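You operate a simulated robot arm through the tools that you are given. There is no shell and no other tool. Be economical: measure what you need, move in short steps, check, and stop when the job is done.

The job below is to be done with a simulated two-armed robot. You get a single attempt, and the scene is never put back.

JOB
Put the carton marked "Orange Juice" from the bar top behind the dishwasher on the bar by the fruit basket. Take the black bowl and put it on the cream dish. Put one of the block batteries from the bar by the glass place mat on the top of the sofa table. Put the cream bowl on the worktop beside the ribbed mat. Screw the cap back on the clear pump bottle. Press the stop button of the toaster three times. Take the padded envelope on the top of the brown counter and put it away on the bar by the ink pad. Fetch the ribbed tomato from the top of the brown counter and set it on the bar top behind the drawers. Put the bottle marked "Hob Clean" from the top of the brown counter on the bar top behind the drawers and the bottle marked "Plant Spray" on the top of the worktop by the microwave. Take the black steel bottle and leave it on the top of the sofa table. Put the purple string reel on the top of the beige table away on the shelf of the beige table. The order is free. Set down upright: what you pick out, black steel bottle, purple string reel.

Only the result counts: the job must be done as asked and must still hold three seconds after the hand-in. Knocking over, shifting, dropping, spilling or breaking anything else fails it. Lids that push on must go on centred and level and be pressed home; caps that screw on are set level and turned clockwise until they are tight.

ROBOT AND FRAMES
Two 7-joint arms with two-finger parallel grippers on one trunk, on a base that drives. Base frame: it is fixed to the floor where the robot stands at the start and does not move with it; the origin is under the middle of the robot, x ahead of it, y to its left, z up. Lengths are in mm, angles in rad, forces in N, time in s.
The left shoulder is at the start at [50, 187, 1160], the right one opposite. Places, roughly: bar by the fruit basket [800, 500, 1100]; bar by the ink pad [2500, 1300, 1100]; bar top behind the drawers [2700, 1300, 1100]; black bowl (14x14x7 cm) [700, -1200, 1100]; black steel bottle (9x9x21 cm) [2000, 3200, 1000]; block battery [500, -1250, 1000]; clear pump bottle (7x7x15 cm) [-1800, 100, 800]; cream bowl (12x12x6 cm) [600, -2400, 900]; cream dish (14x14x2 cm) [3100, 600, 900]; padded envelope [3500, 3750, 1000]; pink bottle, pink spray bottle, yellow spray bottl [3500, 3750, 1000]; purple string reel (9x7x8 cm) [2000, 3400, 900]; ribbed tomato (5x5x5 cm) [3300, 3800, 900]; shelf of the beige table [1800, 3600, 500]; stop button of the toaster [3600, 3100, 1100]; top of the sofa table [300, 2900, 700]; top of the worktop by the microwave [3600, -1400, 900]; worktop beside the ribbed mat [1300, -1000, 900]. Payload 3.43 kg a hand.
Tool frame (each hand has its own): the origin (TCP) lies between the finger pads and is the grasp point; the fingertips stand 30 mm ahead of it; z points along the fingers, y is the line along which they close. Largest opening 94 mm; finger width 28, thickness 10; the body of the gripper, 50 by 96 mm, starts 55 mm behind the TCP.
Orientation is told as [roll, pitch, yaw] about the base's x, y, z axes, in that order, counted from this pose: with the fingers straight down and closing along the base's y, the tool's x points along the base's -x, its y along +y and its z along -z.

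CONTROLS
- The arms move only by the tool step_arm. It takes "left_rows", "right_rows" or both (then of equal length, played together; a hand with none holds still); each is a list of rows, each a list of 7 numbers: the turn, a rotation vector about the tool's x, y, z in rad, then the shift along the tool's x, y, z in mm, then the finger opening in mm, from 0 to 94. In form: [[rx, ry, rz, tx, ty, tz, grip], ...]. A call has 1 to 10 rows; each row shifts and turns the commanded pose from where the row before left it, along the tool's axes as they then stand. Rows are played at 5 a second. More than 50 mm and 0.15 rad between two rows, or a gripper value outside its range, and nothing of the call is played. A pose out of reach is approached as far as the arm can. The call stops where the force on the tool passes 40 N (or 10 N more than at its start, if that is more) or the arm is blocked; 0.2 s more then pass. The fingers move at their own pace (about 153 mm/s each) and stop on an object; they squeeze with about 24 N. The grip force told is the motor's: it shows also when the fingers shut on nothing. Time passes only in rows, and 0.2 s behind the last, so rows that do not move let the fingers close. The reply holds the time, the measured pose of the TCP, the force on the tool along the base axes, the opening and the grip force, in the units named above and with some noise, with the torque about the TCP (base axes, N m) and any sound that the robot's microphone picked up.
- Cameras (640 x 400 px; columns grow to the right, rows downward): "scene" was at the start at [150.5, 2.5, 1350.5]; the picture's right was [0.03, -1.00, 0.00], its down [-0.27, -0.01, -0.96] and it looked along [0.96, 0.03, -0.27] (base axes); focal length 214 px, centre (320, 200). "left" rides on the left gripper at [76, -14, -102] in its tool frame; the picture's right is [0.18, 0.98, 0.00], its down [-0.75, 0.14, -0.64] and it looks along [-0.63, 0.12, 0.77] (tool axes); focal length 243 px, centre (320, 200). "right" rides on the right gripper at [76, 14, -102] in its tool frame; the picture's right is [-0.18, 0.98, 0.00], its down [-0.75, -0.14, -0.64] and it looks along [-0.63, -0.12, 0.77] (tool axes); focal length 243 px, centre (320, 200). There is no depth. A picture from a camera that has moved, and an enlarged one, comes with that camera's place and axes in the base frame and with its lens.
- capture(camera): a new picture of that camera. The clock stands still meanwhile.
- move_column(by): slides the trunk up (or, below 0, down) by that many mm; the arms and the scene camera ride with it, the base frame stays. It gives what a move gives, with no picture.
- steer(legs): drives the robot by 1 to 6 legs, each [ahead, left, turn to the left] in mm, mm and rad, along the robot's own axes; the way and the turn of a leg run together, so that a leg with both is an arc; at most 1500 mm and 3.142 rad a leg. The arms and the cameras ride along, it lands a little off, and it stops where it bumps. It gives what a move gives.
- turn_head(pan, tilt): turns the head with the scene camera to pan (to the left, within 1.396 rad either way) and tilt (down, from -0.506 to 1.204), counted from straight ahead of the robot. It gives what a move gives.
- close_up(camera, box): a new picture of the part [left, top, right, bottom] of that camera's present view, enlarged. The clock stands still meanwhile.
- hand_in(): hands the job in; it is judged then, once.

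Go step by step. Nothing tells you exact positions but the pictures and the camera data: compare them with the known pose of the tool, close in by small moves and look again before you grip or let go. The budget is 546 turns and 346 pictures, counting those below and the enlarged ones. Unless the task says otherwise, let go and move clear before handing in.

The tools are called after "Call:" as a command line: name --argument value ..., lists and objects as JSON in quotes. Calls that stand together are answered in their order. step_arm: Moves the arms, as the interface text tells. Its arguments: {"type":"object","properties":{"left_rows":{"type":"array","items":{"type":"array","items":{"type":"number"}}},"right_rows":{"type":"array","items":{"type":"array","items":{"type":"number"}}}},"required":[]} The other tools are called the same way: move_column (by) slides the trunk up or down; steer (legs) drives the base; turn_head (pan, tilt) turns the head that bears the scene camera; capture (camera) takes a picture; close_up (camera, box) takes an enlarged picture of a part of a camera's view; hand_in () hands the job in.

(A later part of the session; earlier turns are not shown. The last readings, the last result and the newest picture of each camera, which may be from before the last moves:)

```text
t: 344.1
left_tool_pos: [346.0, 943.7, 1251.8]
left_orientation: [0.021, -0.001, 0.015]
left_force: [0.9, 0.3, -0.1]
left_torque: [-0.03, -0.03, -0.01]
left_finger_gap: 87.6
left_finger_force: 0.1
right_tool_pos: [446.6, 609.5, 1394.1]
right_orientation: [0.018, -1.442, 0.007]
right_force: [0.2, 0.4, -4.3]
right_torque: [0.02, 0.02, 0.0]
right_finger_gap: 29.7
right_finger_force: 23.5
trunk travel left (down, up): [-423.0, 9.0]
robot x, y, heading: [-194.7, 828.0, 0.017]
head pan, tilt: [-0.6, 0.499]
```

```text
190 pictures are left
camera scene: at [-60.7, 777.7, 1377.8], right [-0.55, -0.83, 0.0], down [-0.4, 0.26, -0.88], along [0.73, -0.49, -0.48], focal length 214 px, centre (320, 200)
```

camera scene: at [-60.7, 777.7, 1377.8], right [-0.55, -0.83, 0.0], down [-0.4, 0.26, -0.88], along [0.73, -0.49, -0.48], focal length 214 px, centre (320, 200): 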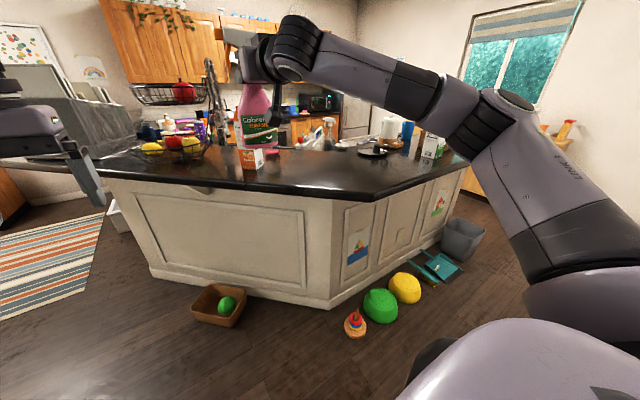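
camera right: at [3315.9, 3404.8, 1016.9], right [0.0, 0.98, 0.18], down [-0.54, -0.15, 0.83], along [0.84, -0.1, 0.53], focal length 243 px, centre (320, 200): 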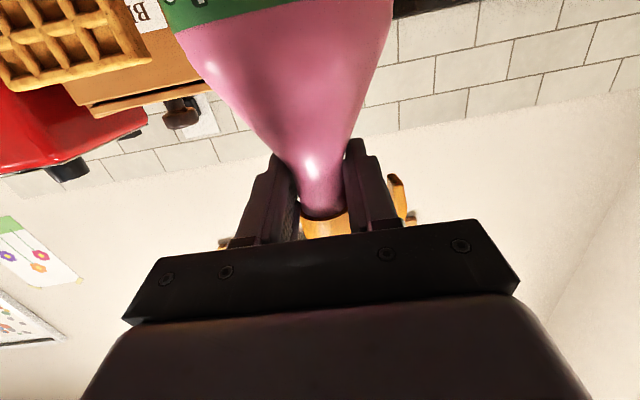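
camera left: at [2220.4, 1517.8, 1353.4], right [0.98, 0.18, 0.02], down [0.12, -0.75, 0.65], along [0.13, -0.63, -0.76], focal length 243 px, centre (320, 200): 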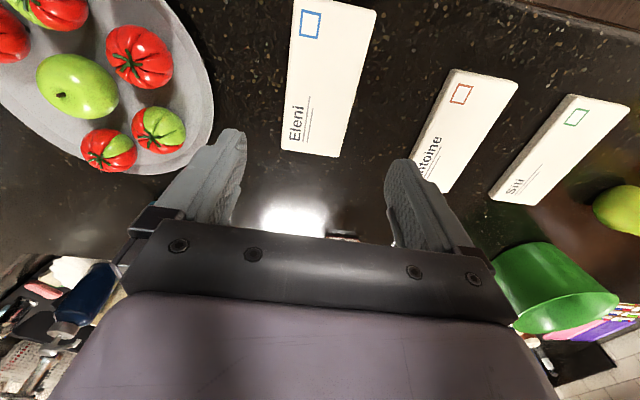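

Call:
steer --legs '[[-240, 0, -0.015], [0, -1000, 0], [0, -950, 0]]'

Call:
turn_head --pan 0.0 --tilt 0.45

Call:
capture --camera "scene"

Call:
turn_head --pan -0.9 --tilt 0.4

Call:
capture --camera "scene"

```text
t: 355.4
left_tool_pos: [50.2, -1051.6, 1250.4]
left_orientation: [0.022, -0.002, -0.024]
left_force: [-0.8, 0.7, -1.6]
left_torque: [0.0, 0.01, 0.0]
left_finger_gap: 88.1
left_finger_force: 0.2
right_tool_pos: [137.2, -1388.9, 1392.9]
right_orientation: [0.018, -1.443, -0.032]
right_force: [-0.1, 0.2, -5.4]
right_torque: [0.0, 0.01, 0.03]
right_finger_gap: 29.5
right_finger_force: 24.1
trunk travel left (down, up): [-423.0, 9.0]
robot x, y, heading: [-493.2, -1146.5, -0.022]
head pan, tilt: [-0.6, 0.499]
```

```text
t: 356.4
left_tool_pos: [50.8, -1051.6, 1250.1]
left_orientation: [0.019, -0.002, -0.024]
left_force: [0.0, 0.4, 0.0]
left_torque: [0.01, 0.04, 0.04]
left_finger_gap: 87.9
left_finger_force: 0.1
right_tool_pos: [138.4, -1388.1, 1394.8]
right_orientation: [0.017, -1.442, -0.03]
right_force: [-1.4, 0.3, -4.1]
right_torque: [0.0, 0.02, 0.01]
right_finger_gap: 29.8
right_finger_force: 24.5
trunk travel left (down, up): [-423.0, 9.0]
robot x, y, heading: [-494.7, -1145.2, -0.026]
head pan, tilt: [0.0, 0.45]
```

```text
189 pictures are left
camera scene: at [-344.7, -1150.2, 1382.3], right [-0.03, -1.0, 0.0], down [-0.44, 0.01, -0.9], along [0.9, -0.02, -0.44], focal length 214 px, centre (320, 200)
```

scene: 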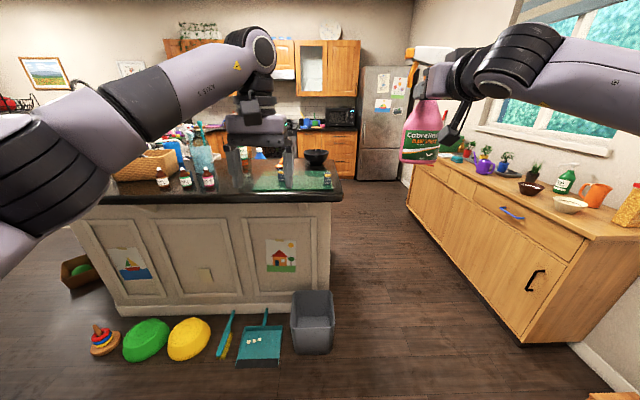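

```text
t: 357.6
left_tool_pos: [51.1, -1050.0, 1251.4]
left_orientation: [0.021, -0.002, -0.025]
left_force: [0.5, -0.1, -0.7]
left_torque: [0.04, -0.03, 0.0]
left_finger_gap: 88.0
left_finger_force: 0.1
right_tool_pos: [138.0, -1389.8, 1394.3]
right_orientation: [0.016, -1.441, -0.03]
right_force: [-0.3, -0.2, -5.1]
right_torque: [-0.02, 0.06, 0.05]
right_finger_gap: 29.7
right_finger_force: 24.3
trunk travel left (down, up): [-423.0, 9.0]
robot x, y, heading: [-495.5, -1143.2, -0.027]
head pan, tilt: [-0.901, 0.4]
```

```text
188 pictures are left
camera scene: at [-380.9, -1221.8, 1387.0], right [-0.8, -0.6, 0.0], down [-0.23, 0.31, -0.92], along [0.55, -0.74, -0.39], focal length 214 px, centre (320, 200)
```

scene: 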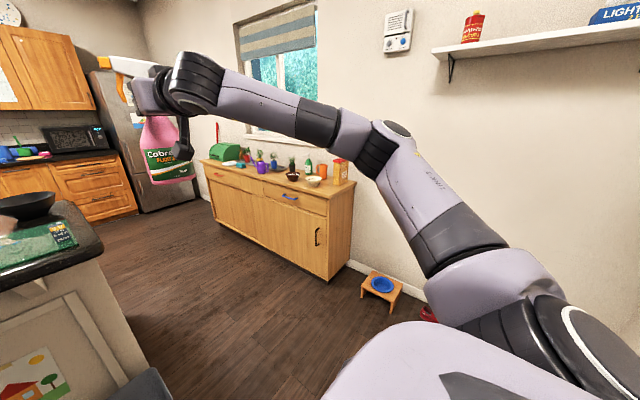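

The black bowl is near the bar's right end at about [702, -1149]. A bin stands under the bar front, so I'll approach from the bar's end (facing +y) through the passage.

Call:
steer --legs '[[0, -590, 0.025], [1190, 0, 0]]'

Call:
turn_head --pan 1.2 --tilt 0.5

Call:
capture --camera "scene"

Call:
turn_head --pan 0.2 --tilt 0.4

Call:
capture --camera "scene"

```text
t: 366.5
left_tool_pos: [1206.8, -1629.2, 1251.1]
left_orientation: [0.021, 0.0, 0.01]
left_force: [-0.2, 0.2, -0.6]
left_torque: [-0.02, 0.04, 0.0]
left_finger_gap: 87.9
left_finger_force: 0.1
right_tool_pos: [1304.1, -1963.5, 1393.3]
right_orientation: [0.015, -1.442, 0.003]
right_force: [0.2, 0.7, -5.2]
right_torque: [-0.01, 0.04, 0.03]
right_finger_gap: 29.6
right_finger_force: 24.6
trunk travel left (down, up): [-423.0, 9.0]
robot x, y, heading: [664.6, -1744.0, 0.002]
head pan, tilt: [-0.901, 0.4]
```

```text
t: 368.5
left_tool_pos: [1206.7, -1629.9, 1252.4]
left_orientation: [0.02, -0.001, 0.009]
left_force: [-0.3, -0.3, -0.3]
left_torque: [-0.02, 0.0, 0.04]
left_finger_gap: 88.2
left_finger_force: 0.0
right_tool_pos: [1304.4, -1964.5, 1393.8]
right_orientation: [0.016, -1.442, 0.006]
right_force: [0.7, -0.1, -5.9]
right_torque: [0.0, 0.02, -0.01]
right_finger_gap: 30.0
right_finger_force: 23.5
trunk travel left (down, up): [-423.0, 9.0]
robot x, y, heading: [665.7, -1739.2, 0.007]
head pan, tilt: [1.201, 0.499]
```

```text
187 pictures are left
camera scene: at [755.4, -1656.7, 1377.9], right [0.93, -0.35, 0.0], down [-0.17, -0.45, -0.88], along [0.31, 0.82, -0.48], focal length 214 px, centre (320, 200)
```

scene: 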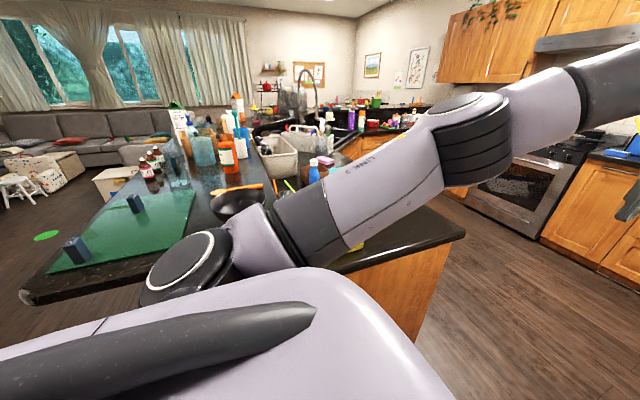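

```text
t: 369.8
left_tool_pos: [1206.8, -1628.1, 1252.2]
left_orientation: [0.021, -0.002, 0.009]
left_force: [-0.3, 0.3, 0.5]
left_torque: [-0.06, 0.0, -0.01]
left_finger_gap: 87.8
left_finger_force: 0.0
right_tool_pos: [1305.5, -1963.2, 1393.5]
right_orientation: [0.014, -1.441, 0.005]
right_force: [0.5, -0.4, -6.1]
right_torque: [-0.03, 0.02, 0.01]
right_finger_gap: 30.2
right_finger_force: 23.8
trunk travel left (down, up): [-423.0, 9.0]
robot x, y, heading: [663.6, -1744.3, 0.006]
head pan, tilt: [0.201, 0.4]
```

```text
186 pictures are left
camera scene: at [813.7, -1722.5, 1387.0], right [0.21, -0.98, 0.0], down [-0.38, -0.08, -0.92], along [0.9, 0.19, -0.39], focal length 214 px, centre (320, 200)
```

scene: 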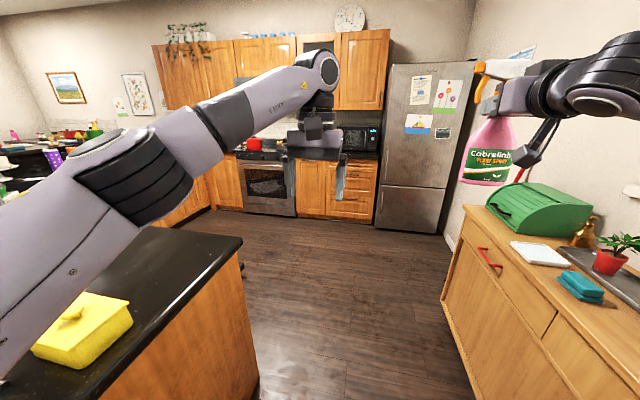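

Bowl at about [715, -1155] and two blue block batteries on the glass mat. I'll turn to face the bar end and bring the left hand above the bowl's rim.

Call:
steer --legs '[[0, 0, 1.565]]'

Call:
turn_head --pan 0.0 --tilt 0.6

Call:
capture --camera "scene"

Call:
capture --camera "left"

```text
t: 373.9
left_tool_pos: [571.8, -1197.2, 1250.8]
left_orientation: [0.021, -0.002, 1.54]
left_force: [0.2, -0.1, 0.7]
left_torque: [0.0, 0.01, 0.01]
left_finger_gap: 88.0
left_finger_force: 0.1
right_tool_pos: [910.9, -1111.7, 1394.0]
right_orientation: [0.015, -1.44, 1.54]
right_force: [0.4, 0.5, -6.3]
right_torque: [-0.07, -0.03, -0.01]
right_finger_gap: 29.6
right_finger_force: 24.5
trunk travel left (down, up): [-423.0, 9.0]
robot x, y, heading: [666.0, -1743.0, 1.538]
head pan, tilt: [0.201, 0.4]
```

```text
t: 374.6
left_tool_pos: [572.3, -1196.6, 1252.4]
left_orientation: [0.02, -0.001, 1.54]
left_force: [1.0, -0.6, 0.2]
left_torque: [0.0, 0.04, 0.0]
left_finger_gap: 88.2
left_finger_force: 0.1
right_tool_pos: [911.0, -1111.6, 1393.2]
right_orientation: [0.013, -1.44, 1.541]
right_force: [0.2, 0.5, -5.4]
right_torque: [-0.05, 0.0, 0.02]
right_finger_gap: 29.8
right_finger_force: 24.0
trunk travel left (down, up): [-423.0, 9.0]
robot x, y, heading: [662.6, -1739.8, 1.544]
head pan, tilt: [0.0, 0.6]
```

```text
185 pictures are left
camera scene: at [668.7, -1594.7, 1368.8], right [1.0, -0.03, 0.0], down [-0.02, -0.56, -0.83], along [0.02, 0.82, -0.56], focal length 214 px, centre (320, 200)
```

scene: 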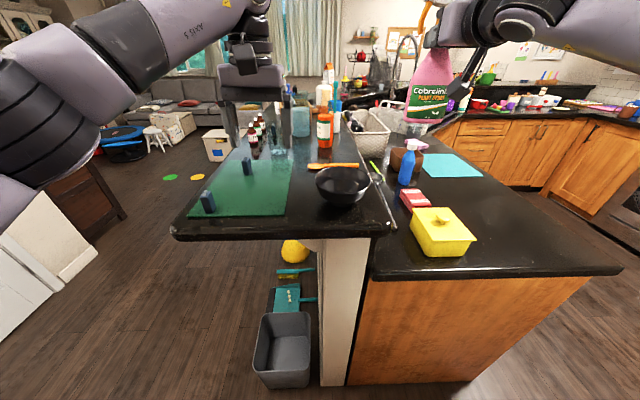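

```text
184 pictures are left
camera left: at [587.2, -1273.6, 1352.7], right [-0.99, -0.15, 0.02], down [-0.1, 0.76, 0.65], along [-0.12, 0.64, -0.76], focal length 243 px, centre (320, 200)
```

left: 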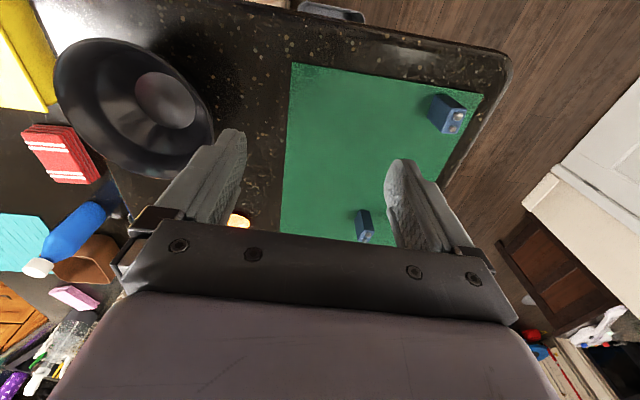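

The bowl's centre is [728, -1181] with its rim at z of about 1140. I'll pinch its free left rim with the hand tilted along the wall, one finger inside.

Call:
step_arm --left_rows '[[0.15, 0, 0, 0, 0, 0, 60], [0.15, 0, 0, 0, 0, 0, 50], [0.15, 0, 0, 0, 0, 0, 50], [0, 0, 0, -8, -27, 40, 50], [0, 0, 0, -8, -27, 20, 50], [0, 0, 0, 0, 0, 0, 50]]'

Call:
capture --camera "left"

Call:
close_up --camera "scene" --box '[240, 100, 400, 220]'

```text
t: 376.0
left_tool_pos: [646.6, -1182.4, 1221.2]
left_orientation: [-0.431, -0.002, 1.542]
left_force: [0.8, -0.7, -0.4]
left_torque: [0.0, -0.01, 0.0]
left_finger_gap: 50.2
left_finger_force: 0.0
right_tool_pos: [911.2, -1111.3, 1393.3]
right_orientation: [0.014, -1.439, 1.539]
right_force: [-0.3, -0.3, -6.8]
right_torque: [-0.04, -0.01, 0.01]
right_finger_gap: 29.9
right_finger_force: 23.6
trunk travel left (down, up): [-423.0, 9.0]
robot x, y, heading: [663.5, -1740.2, 1.539]
head pan, tilt: [0.0, 0.6]
```

```text
183 pictures are left
camera left: at [615.1, -1259.2, 1318.4], right [-0.9, -0.16, -0.41], down [-0.37, 0.76, 0.53], along [0.23, 0.63, -0.75], focal length 243 px, centre (320, 200)
```

left: 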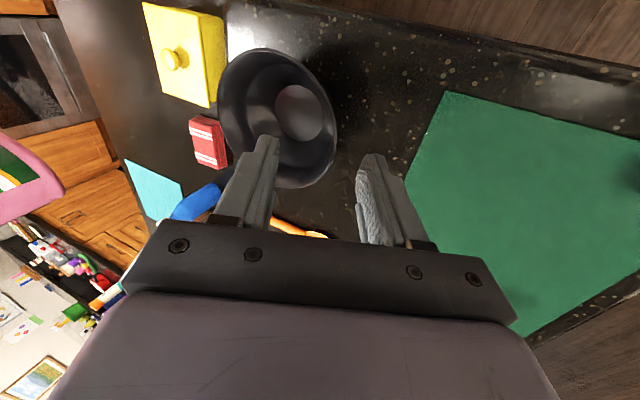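

```text
3.33 times, centred on (320, 160) of scene
camera zoom: at [668.4, -1594.7, 1368.7], right [1.0, -0.03, 0.0], down [-0.02, -0.57, -0.82], along [0.02, 0.82, -0.57], focal length 715 px, centre (320, 333)
```

zoom: 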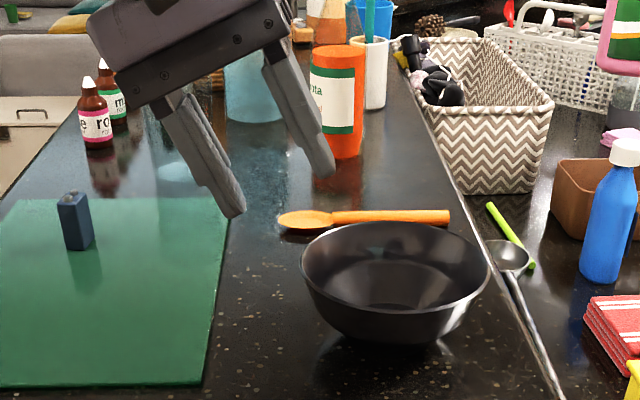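

Call:
step_arm --left_rows '[[0, 0, 0, 0, 8.6, 24.3, 50], [0, 0, 0, 0, 8.6, 24.3, 50], [0, 0, 0, 0, 0, 0, 50]]'

Call:
capture --camera "left"

Call:
close_up --camera "scene" --box '[260, 130, 380, 220]'

```text
t: 376.8
left_tool_pos: [650.5, -1183.2, 1168.4]
left_orientation: [-0.428, -0.001, 1.541]
left_force: [0.1, -0.1, 0.0]
left_torque: [-0.03, 0.0, 0.0]
left_finger_gap: 49.7
left_finger_force: 0.1
right_tool_pos: [911.2, -1110.9, 1392.8]
right_orientation: [0.013, -1.44, 1.538]
right_force: [0.8, 0.0, -4.6]
right_torque: [-0.06, -0.01, -0.02]
right_finger_gap: 29.8
right_finger_force: 23.5
trunk travel left (down, up): [-423.0, 9.0]
robot x, y, heading: [665.2, -1740.1, 1.54]
head pan, tilt: [0.0, 0.6]
```

```text
181 pictures are left
camera left: at [619.5, -1258.6, 1267.4], right [-0.9, -0.16, -0.41], down [-0.37, 0.76, 0.53], along [0.23, 0.63, -0.75], focal length 243 px, centre (320, 200)
```

left: 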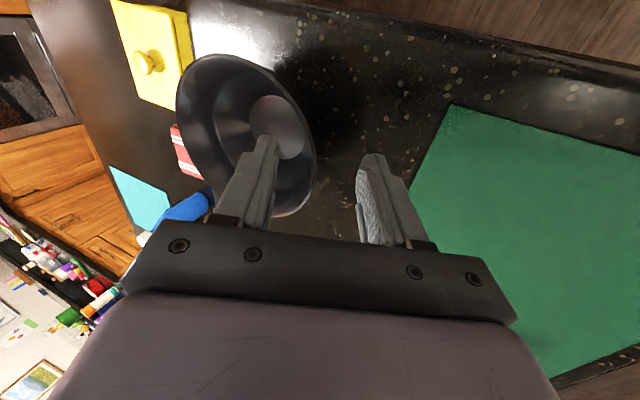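

```text
4.44 times, centred on (320, 175) of scene
camera zoom: at [668.8, -1594.8, 1368.8], right [1.0, -0.03, 0.0], down [-0.02, -0.57, -0.82], along [0.02, 0.82, -0.57], focal length 953 px, centre (320, 311)
```

zoom: 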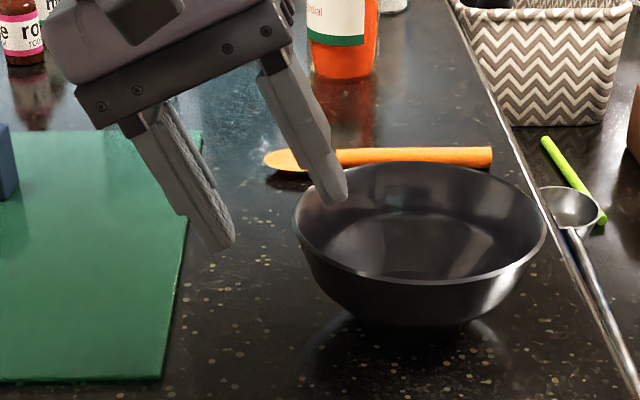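

Call:
step_arm --left_rows '[[0, 0, 0, -4, 1, 17, 50], [0, 0, 0, -3, 1, 16, 50], [0, 0, 0, 0, 0, 0, 50]]'

Call:
capture --camera "left"

Call:
close_up --camera "scene" --box '[260, 130, 380, 220]'

```text
t: 377.6
left_tool_pos: [664.3, -1175.2, 1137.5]
left_orientation: [-0.426, -0.001, 1.54]
left_force: [0.1, 0.8, 0.2]
left_torque: [0.01, 0.02, 0.03]
left_finger_gap: 50.0
left_finger_force: 0.1
right_tool_pos: [911.3, -1111.2, 1393.4]
right_orientation: [0.013, -1.439, 1.536]
right_force: [-1.0, 0.2, -6.3]
right_torque: [-0.04, 0.01, 0.0]
right_finger_gap: 29.7
right_finger_force: 23.9
trunk travel left (down, up): [-423.0, 9.0]
robot x, y, heading: [666.0, -1743.6, 1.547]
head pan, tilt: [0.0, 0.6]
```

```text
179 pictures are left
camera left: at [632.3, -1250.3, 1235.5], right [-0.9, -0.16, -0.41], down [-0.37, 0.76, 0.53], along [0.23, 0.63, -0.75], focal length 243 px, centre (320, 200)
```

left: 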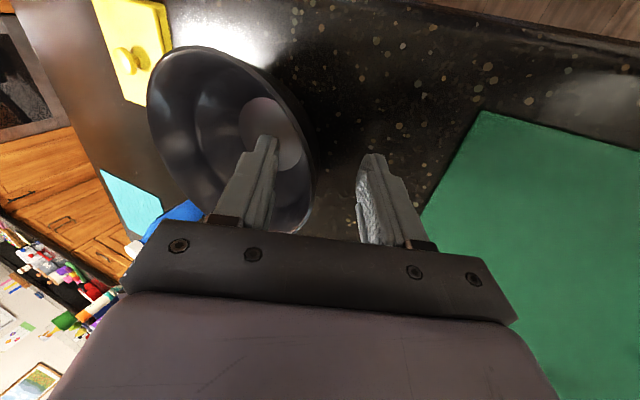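

```text
4.44 times, centred on (320, 175) of scene
camera zoom: at [668.7, -1594.7, 1368.8], right [1.0, -0.03, 0.0], down [-0.02, -0.57, -0.82], along [0.02, 0.82, -0.57], focal length 953 px, centre (320, 311)
```

zoom: 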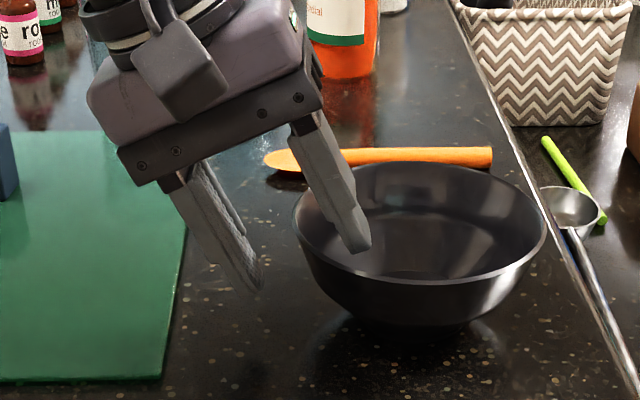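

The rim is between the fingers. Closing and lifting.

Call:
step_arm --left_rows '[[0, 0, 0, 0, 0, 0, 20], [0, 0, 0, 0, 0, 0, 0], [0, 0, 0, 0, 0, 0, 0], [0, 0, 0, 0, 0, 0, 0]]'

Call:
step_arm --left_rows '[[0, 0, 0, 0, -4, -9, 0], [0, 0, 0, 0, -12, -27, 0], [0, 0, 0, 0, -12, -27, 0], [0, 0, 0, 0, 0, 0, 0]]'

Call:
capture --camera "left"

Call:
close_up --camera "scene" --box '[260, 110, 420, 220]'

```text
t: 378.6
left_tool_pos: [663.8, -1174.3, 1137.9]
left_orientation: [-0.431, -0.003, 1.542]
left_force: [1.7, -0.4, 4.9]
left_torque: [-0.19, -0.26, 0.0]
left_finger_gap: 3.4
left_finger_force: 24.1
right_tool_pos: [911.8, -1111.7, 1393.6]
right_orientation: [0.015, -1.441, 1.534]
right_force: [-0.3, -1.1, -5.2]
right_torque: [-0.05, 0.01, -0.01]
right_finger_gap: 29.7
right_finger_force: 24.2
trunk travel left (down, up): [-423.0, 9.0]
robot x, y, heading: [664.5, -1740.8, 1.542]
head pan, tilt: [0.0, 0.6]
```

```text
t: 379.6
left_tool_pos: [663.4, -1173.2, 1208.1]
left_orientation: [-0.427, 0.0, 1.54]
left_force: [-0.5, 0.3, -2.6]
left_torque: [-0.02, 0.21, -0.04]
left_finger_gap: 3.1
left_finger_force: 24.1
right_tool_pos: [911.1, -1111.9, 1393.3]
right_orientation: [0.013, -1.441, 1.537]
right_force: [-0.6, 0.0, -5.3]
right_torque: [-0.04, 0.02, 0.0]
right_finger_gap: 29.6
right_finger_force: 23.5
trunk travel left (down, up): [-423.0, 9.0]
robot x, y, heading: [667.9, -1742.4, 1.543]
head pan, tilt: [0.0, 0.6]
```

```text
177 pictures are left
camera left: at [631.7, -1247.7, 1305.8], right [-0.9, -0.16, -0.41], down [-0.37, 0.76, 0.53], along [0.23, 0.62, -0.75], focal length 243 px, centre (320, 200)
```

left: 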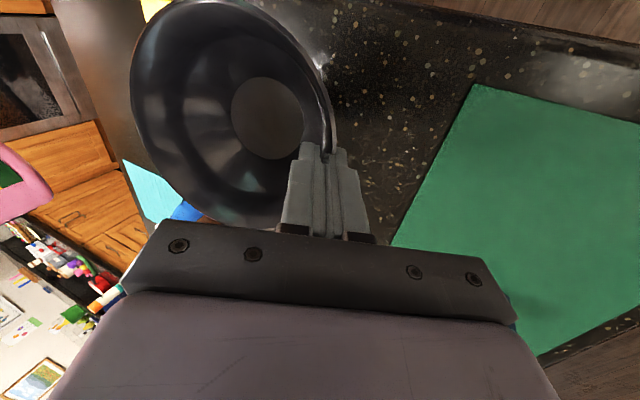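

```text
3.64 times, centred on (340, 165) of scene
camera zoom: at [668.7, -1594.2, 1368.7], right [1.0, -0.03, 0.0], down [-0.02, -0.57, -0.82], along [0.02, 0.82, -0.57], focal length 780 px, centre (247, 327)
```

zoom: 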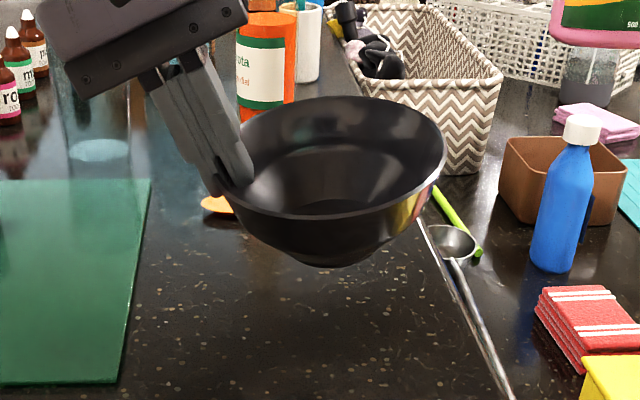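

Bowl held. Turning to face the back counter and driving into the kitchen.

Call:
steer --legs '[[0, 0, -1.543], [1400, 0, 0], [400, 250, 0]]'

Call:
turn_head --pan 0.0 --tilt 0.4

Call:
capture --camera "scene"

```text
t: 392.7
left_tool_pos: [3028.9, -1346.3, 1206.4]
left_orientation: [-0.428, -0.002, 0.057]
left_force: [0.2, -0.3, -3.5]
left_torque: [0.18, 0.01, -0.02]
left_finger_gap: 3.2
left_finger_force: 23.9
right_tool_pos: [3111.1, -1589.7, 1393.6]
right_orientation: [0.015, -1.441, 0.054]
right_force: [-0.7, 0.5, -5.1]
right_torque: [-0.05, 0.03, -0.01]
right_finger_gap: 29.8
right_finger_force: 23.8
trunk travel left (down, up): [-423.0, 9.0]
robot x, y, heading: [2461.0, -1395.8, 0.061]
head pan, tilt: [0.0, 0.6]
```

```text
t: 393.4
left_tool_pos: [3029.1, -1347.2, 1207.5]
left_orientation: [-0.428, -0.001, 0.056]
left_force: [-0.2, 0.3, -3.0]
left_torque: [0.21, 0.01, 0.01]
left_finger_gap: 3.3
left_finger_force: 23.6
right_tool_pos: [3111.0, -1589.2, 1393.2]
right_orientation: [0.015, -1.439, 0.053]
right_force: [-0.4, 0.2, -5.9]
right_torque: [-0.01, 0.06, 0.01]
right_finger_gap: 29.7
right_finger_force: 24.4
trunk travel left (down, up): [-423.0, 9.0]
robot x, y, heading: [2457.2, -1399.5, 0.054]
head pan, tilt: [0.0, 0.4]
```

```text
175 pictures are left
camera scene: at [2611.8, -1389.7, 1386.9], right [0.06, -1.0, 0.0], down [-0.39, -0.02, -0.92], along [0.92, 0.05, -0.39], focal length 214 px, centre (320, 200)
```

scene: 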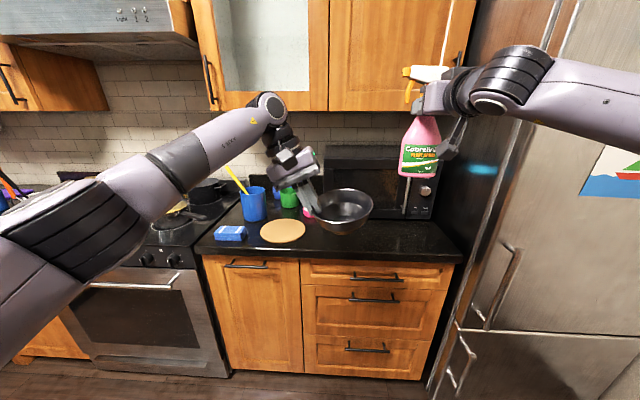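

The worktop's front edge is near x = 3220, and there's free space in front of the microwave. I aim for the Plant Spray at about [3380, -1500].

Call:
steer --legs '[[0, 0, -0.054], [150, 124, 0]]'

Call:
step_arm --right_rows '[[0, 0, 0, 45, 0, 5, 25], [0, 0, 0, 45, 0, 5, 25], [0, 0, 0, 45, 0, 5, 25], [0, 0, 0, 45, 0, 5, 25], [0, 0, 0, 20, 0, 2, 25], [0, 0, 0, 0, 0, 0, 25]]'

Call:
turn_head --pan -0.2 --tilt 0.5

Call:
capture --camera "scene"

```text
t: 395.4
left_tool_pos: [3182.7, -1251.2, 1206.8]
left_orientation: [-0.428, -0.002, 0.002]
left_force: [0.4, 0.6, -3.6]
left_torque: [0.18, 0.03, -0.02]
left_finger_gap: 3.4
left_finger_force: 23.5
right_tool_pos: [3254.3, -1495.7, 1393.1]
right_orientation: [0.013, -1.44, 0.002]
right_force: [-0.2, 1.1, -5.4]
right_torque: [0.03, 0.01, -0.02]
right_finger_gap: 29.7
right_finger_force: 24.3
trunk travel left (down, up): [-423.0, 9.0]
robot x, y, heading: [2611.6, -1273.5, 0.004]
head pan, tilt: [0.0, 0.4]
```

```text
t: 396.9
left_tool_pos: [3183.0, -1250.3, 1207.7]
left_orientation: [-0.427, -0.001, 0.003]
left_force: [0.6, -0.3, -2.6]
left_torque: [0.18, 0.01, -0.02]
left_finger_gap: 3.4
left_finger_force: 23.9
right_tool_pos: [3249.0, -1517.2, 1215.7]
right_orientation: [0.015, -1.436, -0.001]
right_force: [0.8, -0.3, -5.7]
right_torque: [-0.01, 0.02, -0.01]
right_finger_gap: 29.5
right_finger_force: 23.8
right hand out of reach, approached as far as the arm can: row 4, 5
trunk travel left (down, up): [-423.0, 9.0]
robot x, y, heading: [2616.9, -1269.5, 0.0]
head pan, tilt: [0.0, 0.4]
```

```text
t: 397.6
left_tool_pos: [3183.3, -1250.7, 1207.2]
left_orientation: [-0.428, 0.0, 0.003]
left_force: [0.3, 0.0, -3.0]
left_torque: [0.17, 0.02, 0.02]
left_finger_gap: 3.8
left_finger_force: 23.6
right_tool_pos: [3248.3, -1516.3, 1215.8]
right_orientation: [0.016, -1.434, -0.001]
right_force: [0.3, -0.1, -4.8]
right_torque: [0.03, 0.06, 0.0]
right_finger_gap: 29.7
right_finger_force: 23.9
trunk travel left (down, up): [-423.0, 9.0]
robot x, y, heading: [2614.2, -1272.1, 0.007]
head pan, tilt: [-0.201, 0.499]
```

```text
174 pictures are left
camera scene: at [2761.4, -1289.5, 1377.8], right [-0.2, -0.98, 0.0], down [-0.47, 0.09, -0.88], along [0.86, -0.17, -0.48], focal length 214 px, centre (320, 200)
```

scene: 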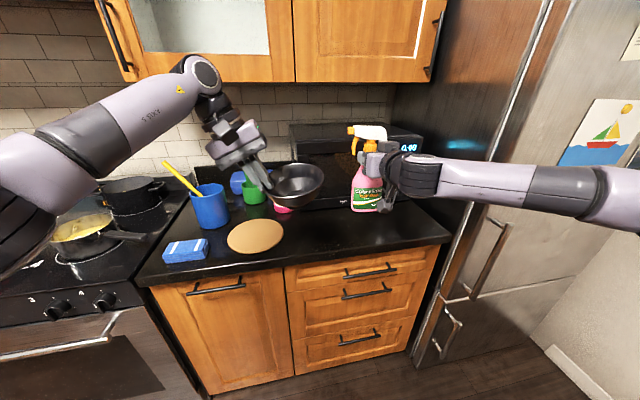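

Call:
move_column --by -135

Call:
steer --legs '[[130, 0, 0]]'

Call:
close_up --camera "scene" --box '[280, 90, 440, 210]'

Call:
capture --camera "right"

```text
t: 399.2
left_tool_pos: [3182.4, -1251.8, 1073.0]
left_orientation: [-0.428, -0.004, 0.002]
left_force: [-0.3, -0.3, -2.7]
left_torque: [0.15, -0.01, 0.01]
left_finger_gap: 3.5
left_finger_force: 24.0
right_tool_pos: [3247.8, -1517.3, 1080.8]
right_orientation: [0.017, -1.435, 0.001]
right_force: [0.2, 0.6, -5.5]
right_torque: [-0.03, 0.03, -0.01]
right_finger_gap: 29.9
right_finger_force: 24.2
trunk travel left (down, up): [-288.0, 144.0]
robot x, y, heading: [2612.4, -1270.6, 0.005]
head pan, tilt: [-0.201, 0.499]
```

```text
t: 400.5
left_tool_pos: [3312.3, -1249.2, 1071.5]
left_orientation: [-0.426, -0.002, 0.005]
left_force: [0.6, 0.8, -3.4]
left_torque: [0.17, -0.01, -0.02]
left_finger_gap: 3.3
left_finger_force: 23.8
right_tool_pos: [3377.7, -1515.5, 1080.3]
right_orientation: [0.015, -1.435, 0.001]
right_force: [0.5, -0.5, -5.8]
right_torque: [0.05, 0.02, 0.01]
right_finger_gap: 29.6
right_finger_force: 23.7
trunk travel left (down, up): [-288.0, 144.0]
robot x, y, heading: [2742.6, -1272.6, 0.005]
head pan, tilt: [-0.201, 0.499]
```

```text
3.33 times, centred on (360, 150) of scene
camera zoom: at [2890.2, -1288.7, 1242.7], right [-0.19, -0.98, 0.0], down [-0.47, 0.09, -0.88], along [0.86, -0.17, -0.48], focal length 715 px, centre (187, 367)
```

zoom: 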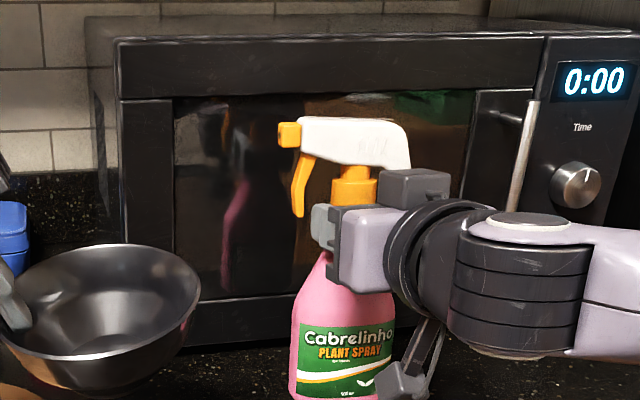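

```text
172 pictures are left
camera right: at [3264.4, -1501.9, 1018.7], right [0.01, 0.98, 0.18], down [-0.53, -0.15, 0.83], along [0.85, -0.1, 0.52], focal length 243 px, centre (320, 200)
```

right: 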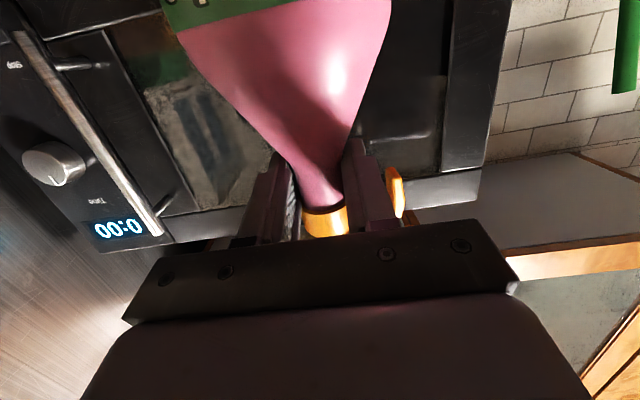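

Call:
move_column --by -14

Call:
move_column --by -4

Call:
move_column --by -4

```text
t: 401.1
left_tool_pos: [3310.5, -1249.8, 1058.7]
left_orientation: [-0.428, -0.001, 0.005]
left_force: [0.6, -0.4, -3.4]
left_torque: [0.18, 0.03, 0.0]
left_finger_gap: 3.4
left_finger_force: 24.0
right_tool_pos: [3376.1, -1514.4, 1066.2]
right_orientation: [0.015, -1.434, 0.003]
right_force: [-0.6, -0.1, -5.1]
right_torque: [-0.01, 0.04, 0.01]
right_finger_gap: 29.9
right_finger_force: 23.1
trunk travel left (down, up): [-274.0, 158.0]
robot x, y, heading: [2743.6, -1272.4, 0.007]
head pan, tilt: [-0.201, 0.499]
```

```text
t: 401.6
left_tool_pos: [3311.7, -1249.9, 1054.7]
left_orientation: [-0.428, -0.002, 0.004]
left_force: [-0.8, -1.2, -3.1]
left_torque: [0.2, 0.0, 0.0]
left_finger_gap: 3.3
left_finger_force: 23.9
right_tool_pos: [3377.0, -1514.4, 1062.7]
right_orientation: [0.016, -1.435, 0.001]
right_force: [0.4, -0.4, -5.5]
right_torque: [-0.02, 0.06, -0.02]
right_finger_gap: 29.8
right_finger_force: 24.0
trunk travel left (down, up): [-270.0, 162.0]
robot x, y, heading: [2741.8, -1267.7, 0.004]
head pan, tilt: [-0.201, 0.499]
```

```text
t: 402.2
left_tool_pos: [3312.2, -1249.9, 1050.8]
left_orientation: [-0.427, -0.001, 0.006]
left_force: [0.3, 0.1, -1.8]
left_torque: [0.18, -0.01, 0.02]
left_finger_gap: 3.5
left_finger_force: 24.4
right_tool_pos: [3376.7, -1515.1, 1060.7]
right_orientation: [0.015, -1.439, 0.001]
right_force: [0.4, -0.6, 0.5]
right_torque: [0.01, -0.12, -0.02]
right_finger_gap: 29.6
right_finger_force: 23.8
trunk travel left (down, up): [-266.0, 166.0]
robot x, y, heading: [2743.5, -1273.1, 0.006]
head pan, tilt: [-0.201, 0.499]
```

Contact. Open a bit, lower slightly under the trigger, open more and back straight out.

Call:
step_arm --right_rows '[[0, 0, 0, 0, 0, 0, 40], [0, 0, 0, 0, 0, 0, 48], [0, 0, 0, 0, 0, 0, 48]]'

Call:
move_column --by -8

Call:
step_arm --right_rows '[[0, 0, 0, 0, 0, 0, 62], [0, 0, 0, 0, 0, 0, 62]]'

Call:
capture --camera "right"

```text
t: 403.0
left_tool_pos: [3312.2, -1248.5, 1050.6]
left_orientation: [-0.426, -0.001, 0.006]
left_force: [0.2, -0.5, -3.0]
left_torque: [0.19, 0.01, 0.01]
left_finger_gap: 3.6
left_finger_force: 24.2
right_tool_pos: [3376.4, -1514.8, 1060.1]
right_orientation: [0.017, -1.434, 0.002]
right_force: [-0.6, -0.5, 0.2]
right_torque: [0.02, 0.02, 0.03]
right_finger_gap: 47.7
right_finger_force: 0.0
trunk travel left (down, up): [-266.0, 166.0]
robot x, y, heading: [2738.5, -1269.5, 0.005]
head pan, tilt: [-0.201, 0.499]
```

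```text
t: 403.5
left_tool_pos: [3312.0, -1248.7, 1042.4]
left_orientation: [-0.428, -0.001, 0.005]
left_force: [0.3, 0.3, -3.1]
left_torque: [0.22, -0.02, 0.0]
left_finger_gap: 3.6
left_finger_force: 24.1
right_tool_pos: [3375.6, -1515.2, 1050.6]
right_orientation: [0.015, -1.435, 0.003]
right_force: [1.1, 0.0, 0.2]
right_torque: [0.0, -0.01, 0.0]
right_finger_gap: 48.1
right_finger_force: 0.0
trunk travel left (down, up): [-258.0, 174.0]
robot x, y, heading: [2738.9, -1269.5, 0.003]
head pan, tilt: [-0.201, 0.499]
```

```text
t: 404.1
left_tool_pos: [3310.8, -1249.7, 1042.9]
left_orientation: [-0.428, -0.001, 0.005]
left_force: [1.1, 0.7, -2.3]
left_torque: [0.21, 0.04, -0.01]
left_finger_gap: 3.3
left_finger_force: 23.8
right_tool_pos: [3376.0, -1515.6, 1051.5]
right_orientation: [0.016, -1.435, 0.001]
right_force: [-0.7, -1.6, -0.3]
right_torque: [-0.02, 0.0, 0.0]
right_finger_gap: 61.3
right_finger_force: 0.1
trunk travel left (down, up): [-258.0, 174.0]
robot x, y, heading: [2742.7, -1270.3, 0.004]
head pan, tilt: [-0.201, 0.499]
```

```text
171 pictures are left
camera right: at [3263.6, -1501.9, 989.3], right [0.01, 0.98, 0.18], down [-0.53, -0.15, 0.83], along [0.85, -0.11, 0.52], focal length 243 px, centre (320, 200)
```

right: 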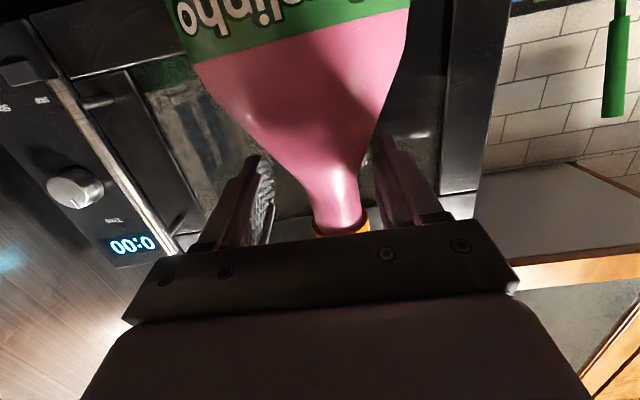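

Call:
steer --legs '[[-200, 0, 0]]'

Call:
capture --camera "scene"

```text
t: 405.7
left_tool_pos: [3110.3, -1248.8, 1042.7]
left_orientation: [-0.429, -0.002, 0.009]
left_force: [0.2, 0.0, -2.9]
left_torque: [0.18, -0.02, 0.01]
left_finger_gap: 3.2
left_finger_force: 23.6
right_tool_pos: [3177.3, -1513.6, 1051.0]
right_orientation: [0.015, -1.435, 0.007]
right_force: [-0.2, -0.1, 0.0]
right_torque: [0.03, 0.01, -0.01]
right_finger_gap: 62.0
right_finger_force: 0.1
trunk travel left (down, up): [-258.0, 174.0]
robot x, y, heading: [2541.9, -1270.2, 0.013]
head pan, tilt: [-0.201, 0.499]
```

```text
170 pictures are left
camera scene: at [2688.6, -1289.4, 1213.0], right [-0.19, -0.98, 0.0], down [-0.47, 0.09, -0.88], along [0.86, -0.17, -0.48], focal length 214 px, centre (320, 200)
```

scene: 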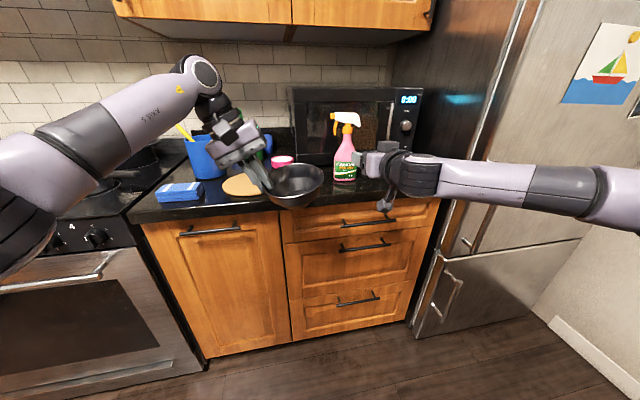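

Plant Spray stands before the microwave. Now to the cream dish near [3100, 600]: raise and drive left along the aisle.

Call:
move_column --by 165

Call:
steer --legs '[[-150, 0, -0.013], [0, 1300, 0]]'

Call:
turn_head --pan 0.3 --tilt 0.5

Call:
capture --camera "scene"

```text
t: 407.6
left_tool_pos: [3110.8, -1248.1, 1207.6]
left_orientation: [-0.427, -0.002, 0.009]
left_force: [0.1, -0.2, -3.7]
left_torque: [0.16, 0.0, 0.0]
left_finger_gap: 3.2
left_finger_force: 23.4
right_tool_pos: [3177.2, -1512.9, 1215.5]
right_orientation: [0.013, -1.435, 0.007]
right_force: [0.5, 0.0, -0.3]
right_torque: [-0.02, -0.02, 0.0]
right_finger_gap: 62.0
right_finger_force: 0.0
trunk travel left (down, up): [-423.0, 9.0]
robot x, y, heading: [2544.7, -1269.1, 0.014]
head pan, tilt: [-0.201, 0.499]
```

```text
t: 411.2
left_tool_pos: [2964.4, -953.8, 1206.1]
left_orientation: [-0.425, 0.001, 0.016]
left_force: [0.2, -1.2, -1.3]
left_torque: [0.23, 0.03, -0.01]
left_finger_gap: 3.2
left_finger_force: 24.0
right_tool_pos: [3027.6, -1220.3, 1216.1]
right_orientation: [0.023, -1.437, 0.005]
right_force: [0.7, -0.7, 0.5]
right_torque: [-0.02, -0.04, 0.01]
right_finger_gap: 62.0
right_finger_force: 0.0
trunk travel left (down, up): [-423.0, 9.0]
robot x, y, heading: [2395.4, -980.7, 0.005]
head pan, tilt: [-0.201, 0.499]
stopped in leg 2: the robot was blocked; the commanded pose is now the measured one
```

```text
t: 412.1
left_tool_pos: [2962.6, -954.1, 1207.5]
left_orientation: [-0.426, -0.002, 0.016]
left_force: [0.6, 0.0, -2.1]
left_torque: [0.2, 0.03, 0.0]
left_finger_gap: 3.4
left_finger_force: 24.3
right_tool_pos: [3027.5, -1219.6, 1216.4]
right_orientation: [0.013, -1.436, 0.016]
right_force: [0.5, 0.0, 0.8]
right_torque: [-0.01, -0.01, 0.0]
right_finger_gap: 62.2
right_finger_force: 0.1
trunk travel left (down, up): [-423.0, 9.0]
robot x, y, heading: [2390.9, -979.8, 0.007]
head pan, tilt: [0.3, 0.499]
```

```text
169 pictures are left
camera scene: at [2537.1, -953.2, 1377.9], right [0.3, -0.95, 0.0], down [-0.46, -0.15, -0.88], along [0.84, 0.27, -0.48], focal length 214 px, centre (320, 200)
```

scene: 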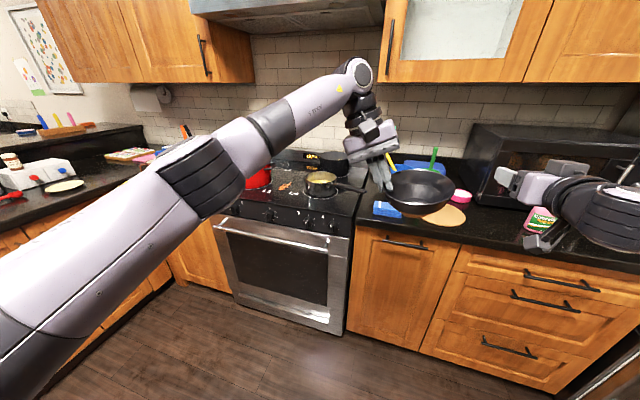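

Call:
turn_head --pan 1.39 --tilt 0.5

Call:
capture --camera "scene"

Call:
turn_head --pan 0.9 --tilt 0.9

Call:
capture --camera "scene"

```text
t: 413.5
left_tool_pos: [2963.3, -952.9, 1208.0]
left_orientation: [-0.427, -0.003, 0.015]
left_force: [0.3, 0.5, -2.3]
left_torque: [0.19, 0.02, -0.02]
left_finger_gap: 3.4
left_finger_force: 23.8
right_tool_pos: [3028.0, -1219.1, 1218.3]
right_orientation: [0.012, -1.437, 0.017]
right_force: [0.2, -0.2, 0.6]
right_torque: [0.01, -0.01, 0.02]
right_finger_gap: 62.1
right_finger_force: 0.1
trunk travel left (down, up): [-423.0, 9.0]
robot x, y, heading: [2390.1, -981.9, 0.008]
head pan, tilt: [1.389, 0.499]
```

```text
168 pictures are left
camera scene: at [2466.2, -891.1, 1377.9], right [0.98, -0.17, 0.0], down [-0.08, -0.47, -0.88], along [0.15, 0.86, -0.48], focal length 214 px, centre (320, 200)
```

scene: 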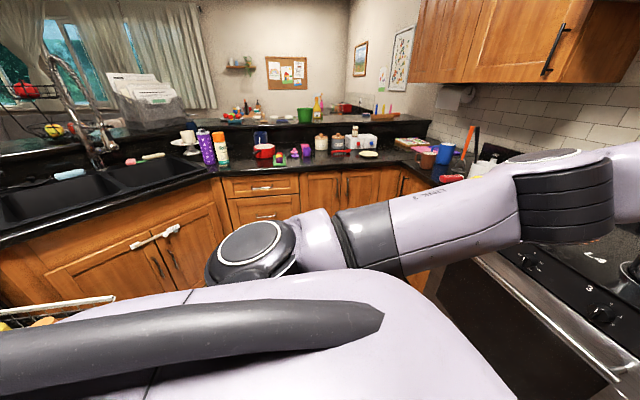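

```text
t: 414.4
left_tool_pos: [2963.6, -952.6, 1207.0]
left_orientation: [-0.428, -0.002, 0.015]
left_force: [0.2, 0.1, -2.9]
left_torque: [0.18, 0.03, 0.02]
left_finger_gap: 3.3
left_finger_force: 23.7
right_tool_pos: [3027.6, -1218.6, 1217.3]
right_orientation: [0.013, -1.436, 0.014]
right_force: [0.0, -0.1, 1.1]
right_torque: [0.0, 0.01, 0.04]
right_finger_gap: 62.0
right_finger_force: 0.1
trunk travel left (down, up): [-423.0, 9.0]
robot x, y, heading: [2398.0, -983.7, 0.006]
head pan, tilt: [0.901, 0.901]
```

```text
167 pictures are left
camera scene: at [2496.8, -921.1, 1344.1], right [0.79, -0.61, 0.0], down [-0.48, -0.62, -0.62], along [0.38, 0.49, -0.78], focal length 214 px, centre (320, 200)
```

scene: 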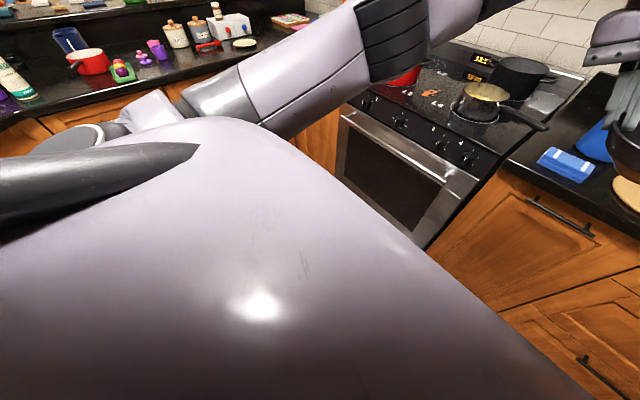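

An open dishwasher is on the left. The cream dish is at about [3098, 589] on the far corner counter. I'll keep to the stove side and go on.

Call:
steer --legs '[[0, -30, 0], [360, 0, 0], [0, 900, 0]]'

Call:
turn_head --pan 1.0 --tilt 0.5

Call:
capture --camera "scene"

```text
t: 421.7
left_tool_pos: [3320.2, -42.1, 1207.3]
left_orientation: [-0.428, -0.002, 0.01]
left_force: [0.0, 1.4, -3.1]
left_torque: [0.19, 0.0, 0.0]
left_finger_gap: 3.5
left_finger_force: 23.9
right_tool_pos: [3382.0, -310.1, 1217.7]
right_orientation: [0.01, -1.435, 0.012]
right_force: [0.8, 0.4, 0.6]
right_torque: [-0.03, 0.0, 0.02]
right_finger_gap: 62.0
right_finger_force: 0.0
trunk travel left (down, up): [-423.0, 9.0]
robot x, y, heading: [2749.7, -71.2, 0.006]
head pan, tilt: [0.901, 0.901]
```

```text
t: 422.5
left_tool_pos: [3319.6, -43.1, 1207.2]
left_orientation: [-0.427, -0.002, 0.011]
left_force: [0.5, 0.7, -2.8]
left_torque: [0.2, 0.01, 0.01]
left_finger_gap: 3.6
left_finger_force: 24.3
right_tool_pos: [3382.4, -309.6, 1216.6]
right_orientation: [0.011, -1.439, 0.01]
right_force: [-0.3, 0.2, -0.5]
right_torque: [0.0, 0.0, 0.02]
right_finger_gap: 61.8
right_finger_force: 0.1
trunk travel left (down, up): [-423.0, 9.0]
robot x, y, heading: [2747.5, -66.4, 0.001]
head pan, tilt: [1.0, 0.499]
```

```text
166 pictures are left
camera scene: at [2855.3, 9.2, 1377.8], right [0.84, -0.54, 0.0], down [-0.26, -0.4, -0.88], along [0.47, 0.74, -0.48], focal length 214 px, centre (320, 200)
```

scene: 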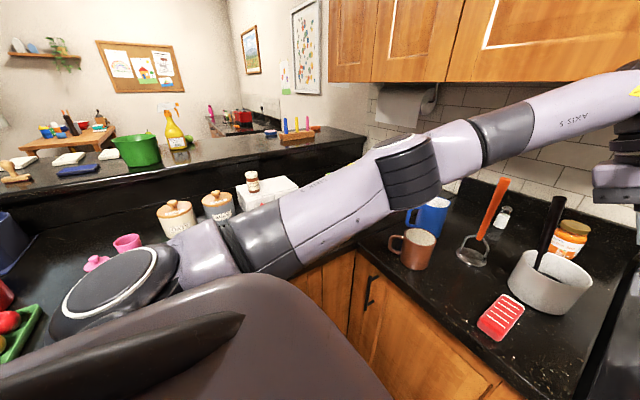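

Call:
step_arm --right_rows '[[0, 0, 0, -40, 0, -10, 62], [0, 0, 0, -40, 0, -20, 62], [0, 0, 0, -40, 0, -30, 62], [0, 0, 0, 0, 0, -40, 62]]'

Call:
steer --legs '[[0, 0, 1.25]]'

Call:
turn_head --pan -0.1 --tilt 0.55

Call:
capture --camera "scene"

Call:
capture --camera "left"

```text
t: 423.5
left_tool_pos: [3318.8, -42.0, 1207.8]
left_orientation: [-0.428, -0.003, 0.011]
left_force: [0.3, -0.5, -3.3]
left_torque: [0.2, 0.0, 0.01]
left_finger_gap: 3.3
left_finger_force: 23.8
right_tool_pos: [3297.8, -312.0, 1348.7]
right_orientation: [0.005, -1.437, 0.018]
right_force: [-0.6, -0.2, -0.6]
right_torque: [0.0, -0.01, 0.0]
right_finger_gap: 62.0
right_finger_force: 0.0
trunk travel left (down, up): [-423.0, 9.0]
robot x, y, heading: [2750.7, -67.1, 0.004]
head pan, tilt: [1.0, 0.499]
```

```text
t: 426.9
left_tool_pos: [2929.4, 474.6, 1207.1]
left_orientation: [-0.428, -0.001, 1.215]
left_force: [1.1, 0.3, -3.3]
left_torque: [0.05, 0.18, 0.02]
left_finger_gap: 3.4
left_finger_force: 23.8
right_tool_pos: [3173.2, 358.9, 1348.8]
right_orientation: [0.011, -1.436, 1.214]
right_force: [0.2, -0.6, -0.2]
right_torque: [0.0, -0.01, -0.01]
right_finger_gap: 61.8
right_finger_force: 0.0
trunk travel left (down, up): [-423.0, 9.0]
robot x, y, heading: [2750.7, -69.0, 1.21]
head pan, tilt: [1.0, 0.499]
```

```text
t: 428.3
left_tool_pos: [2929.8, 473.7, 1208.2]
left_orientation: [-0.427, -0.001, 1.217]
left_force: [-0.5, 0.5, -2.0]
left_torque: [0.04, 0.17, -0.01]
left_finger_gap: 3.2
left_finger_force: 23.7
right_tool_pos: [3172.9, 358.5, 1349.1]
right_orientation: [0.012, -1.438, 1.215]
right_force: [0.1, 0.7, 1.0]
right_torque: [-0.02, -0.02, 0.0]
right_finger_gap: 61.9
right_finger_force: 0.1
trunk travel left (down, up): [-423.0, 9.0]
robot x, y, heading: [2747.3, -69.1, 1.208]
head pan, tilt: [-0.099, 0.55]
```

```text
165 pictures are left
camera scene: at [2808.5, 67.6, 1373.3], right [0.9, -0.45, 0.0], down [-0.23, -0.47, -0.85], along [0.38, 0.76, -0.52], focal length 214 px, centre (320, 200)
```

scene: 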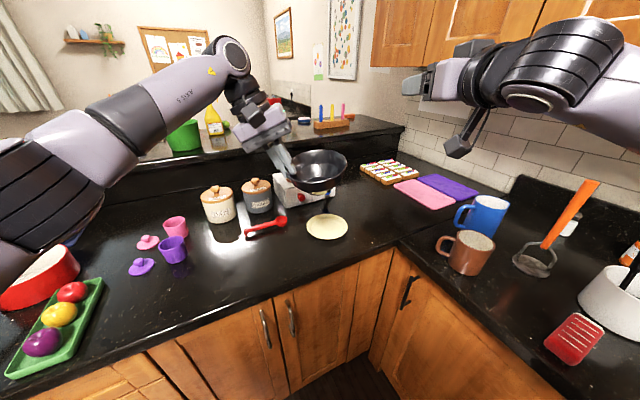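

```text
164 pictures are left
camera left: at [2875.8, 412.4, 1306.0], right [-0.9, 0.14, -0.41], down [-0.11, 0.84, 0.53], along [0.42, 0.52, -0.75], focal length 243 px, centre (320, 200)
```

left: 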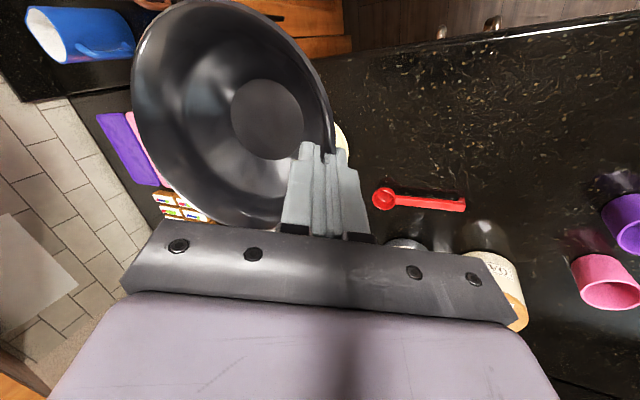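

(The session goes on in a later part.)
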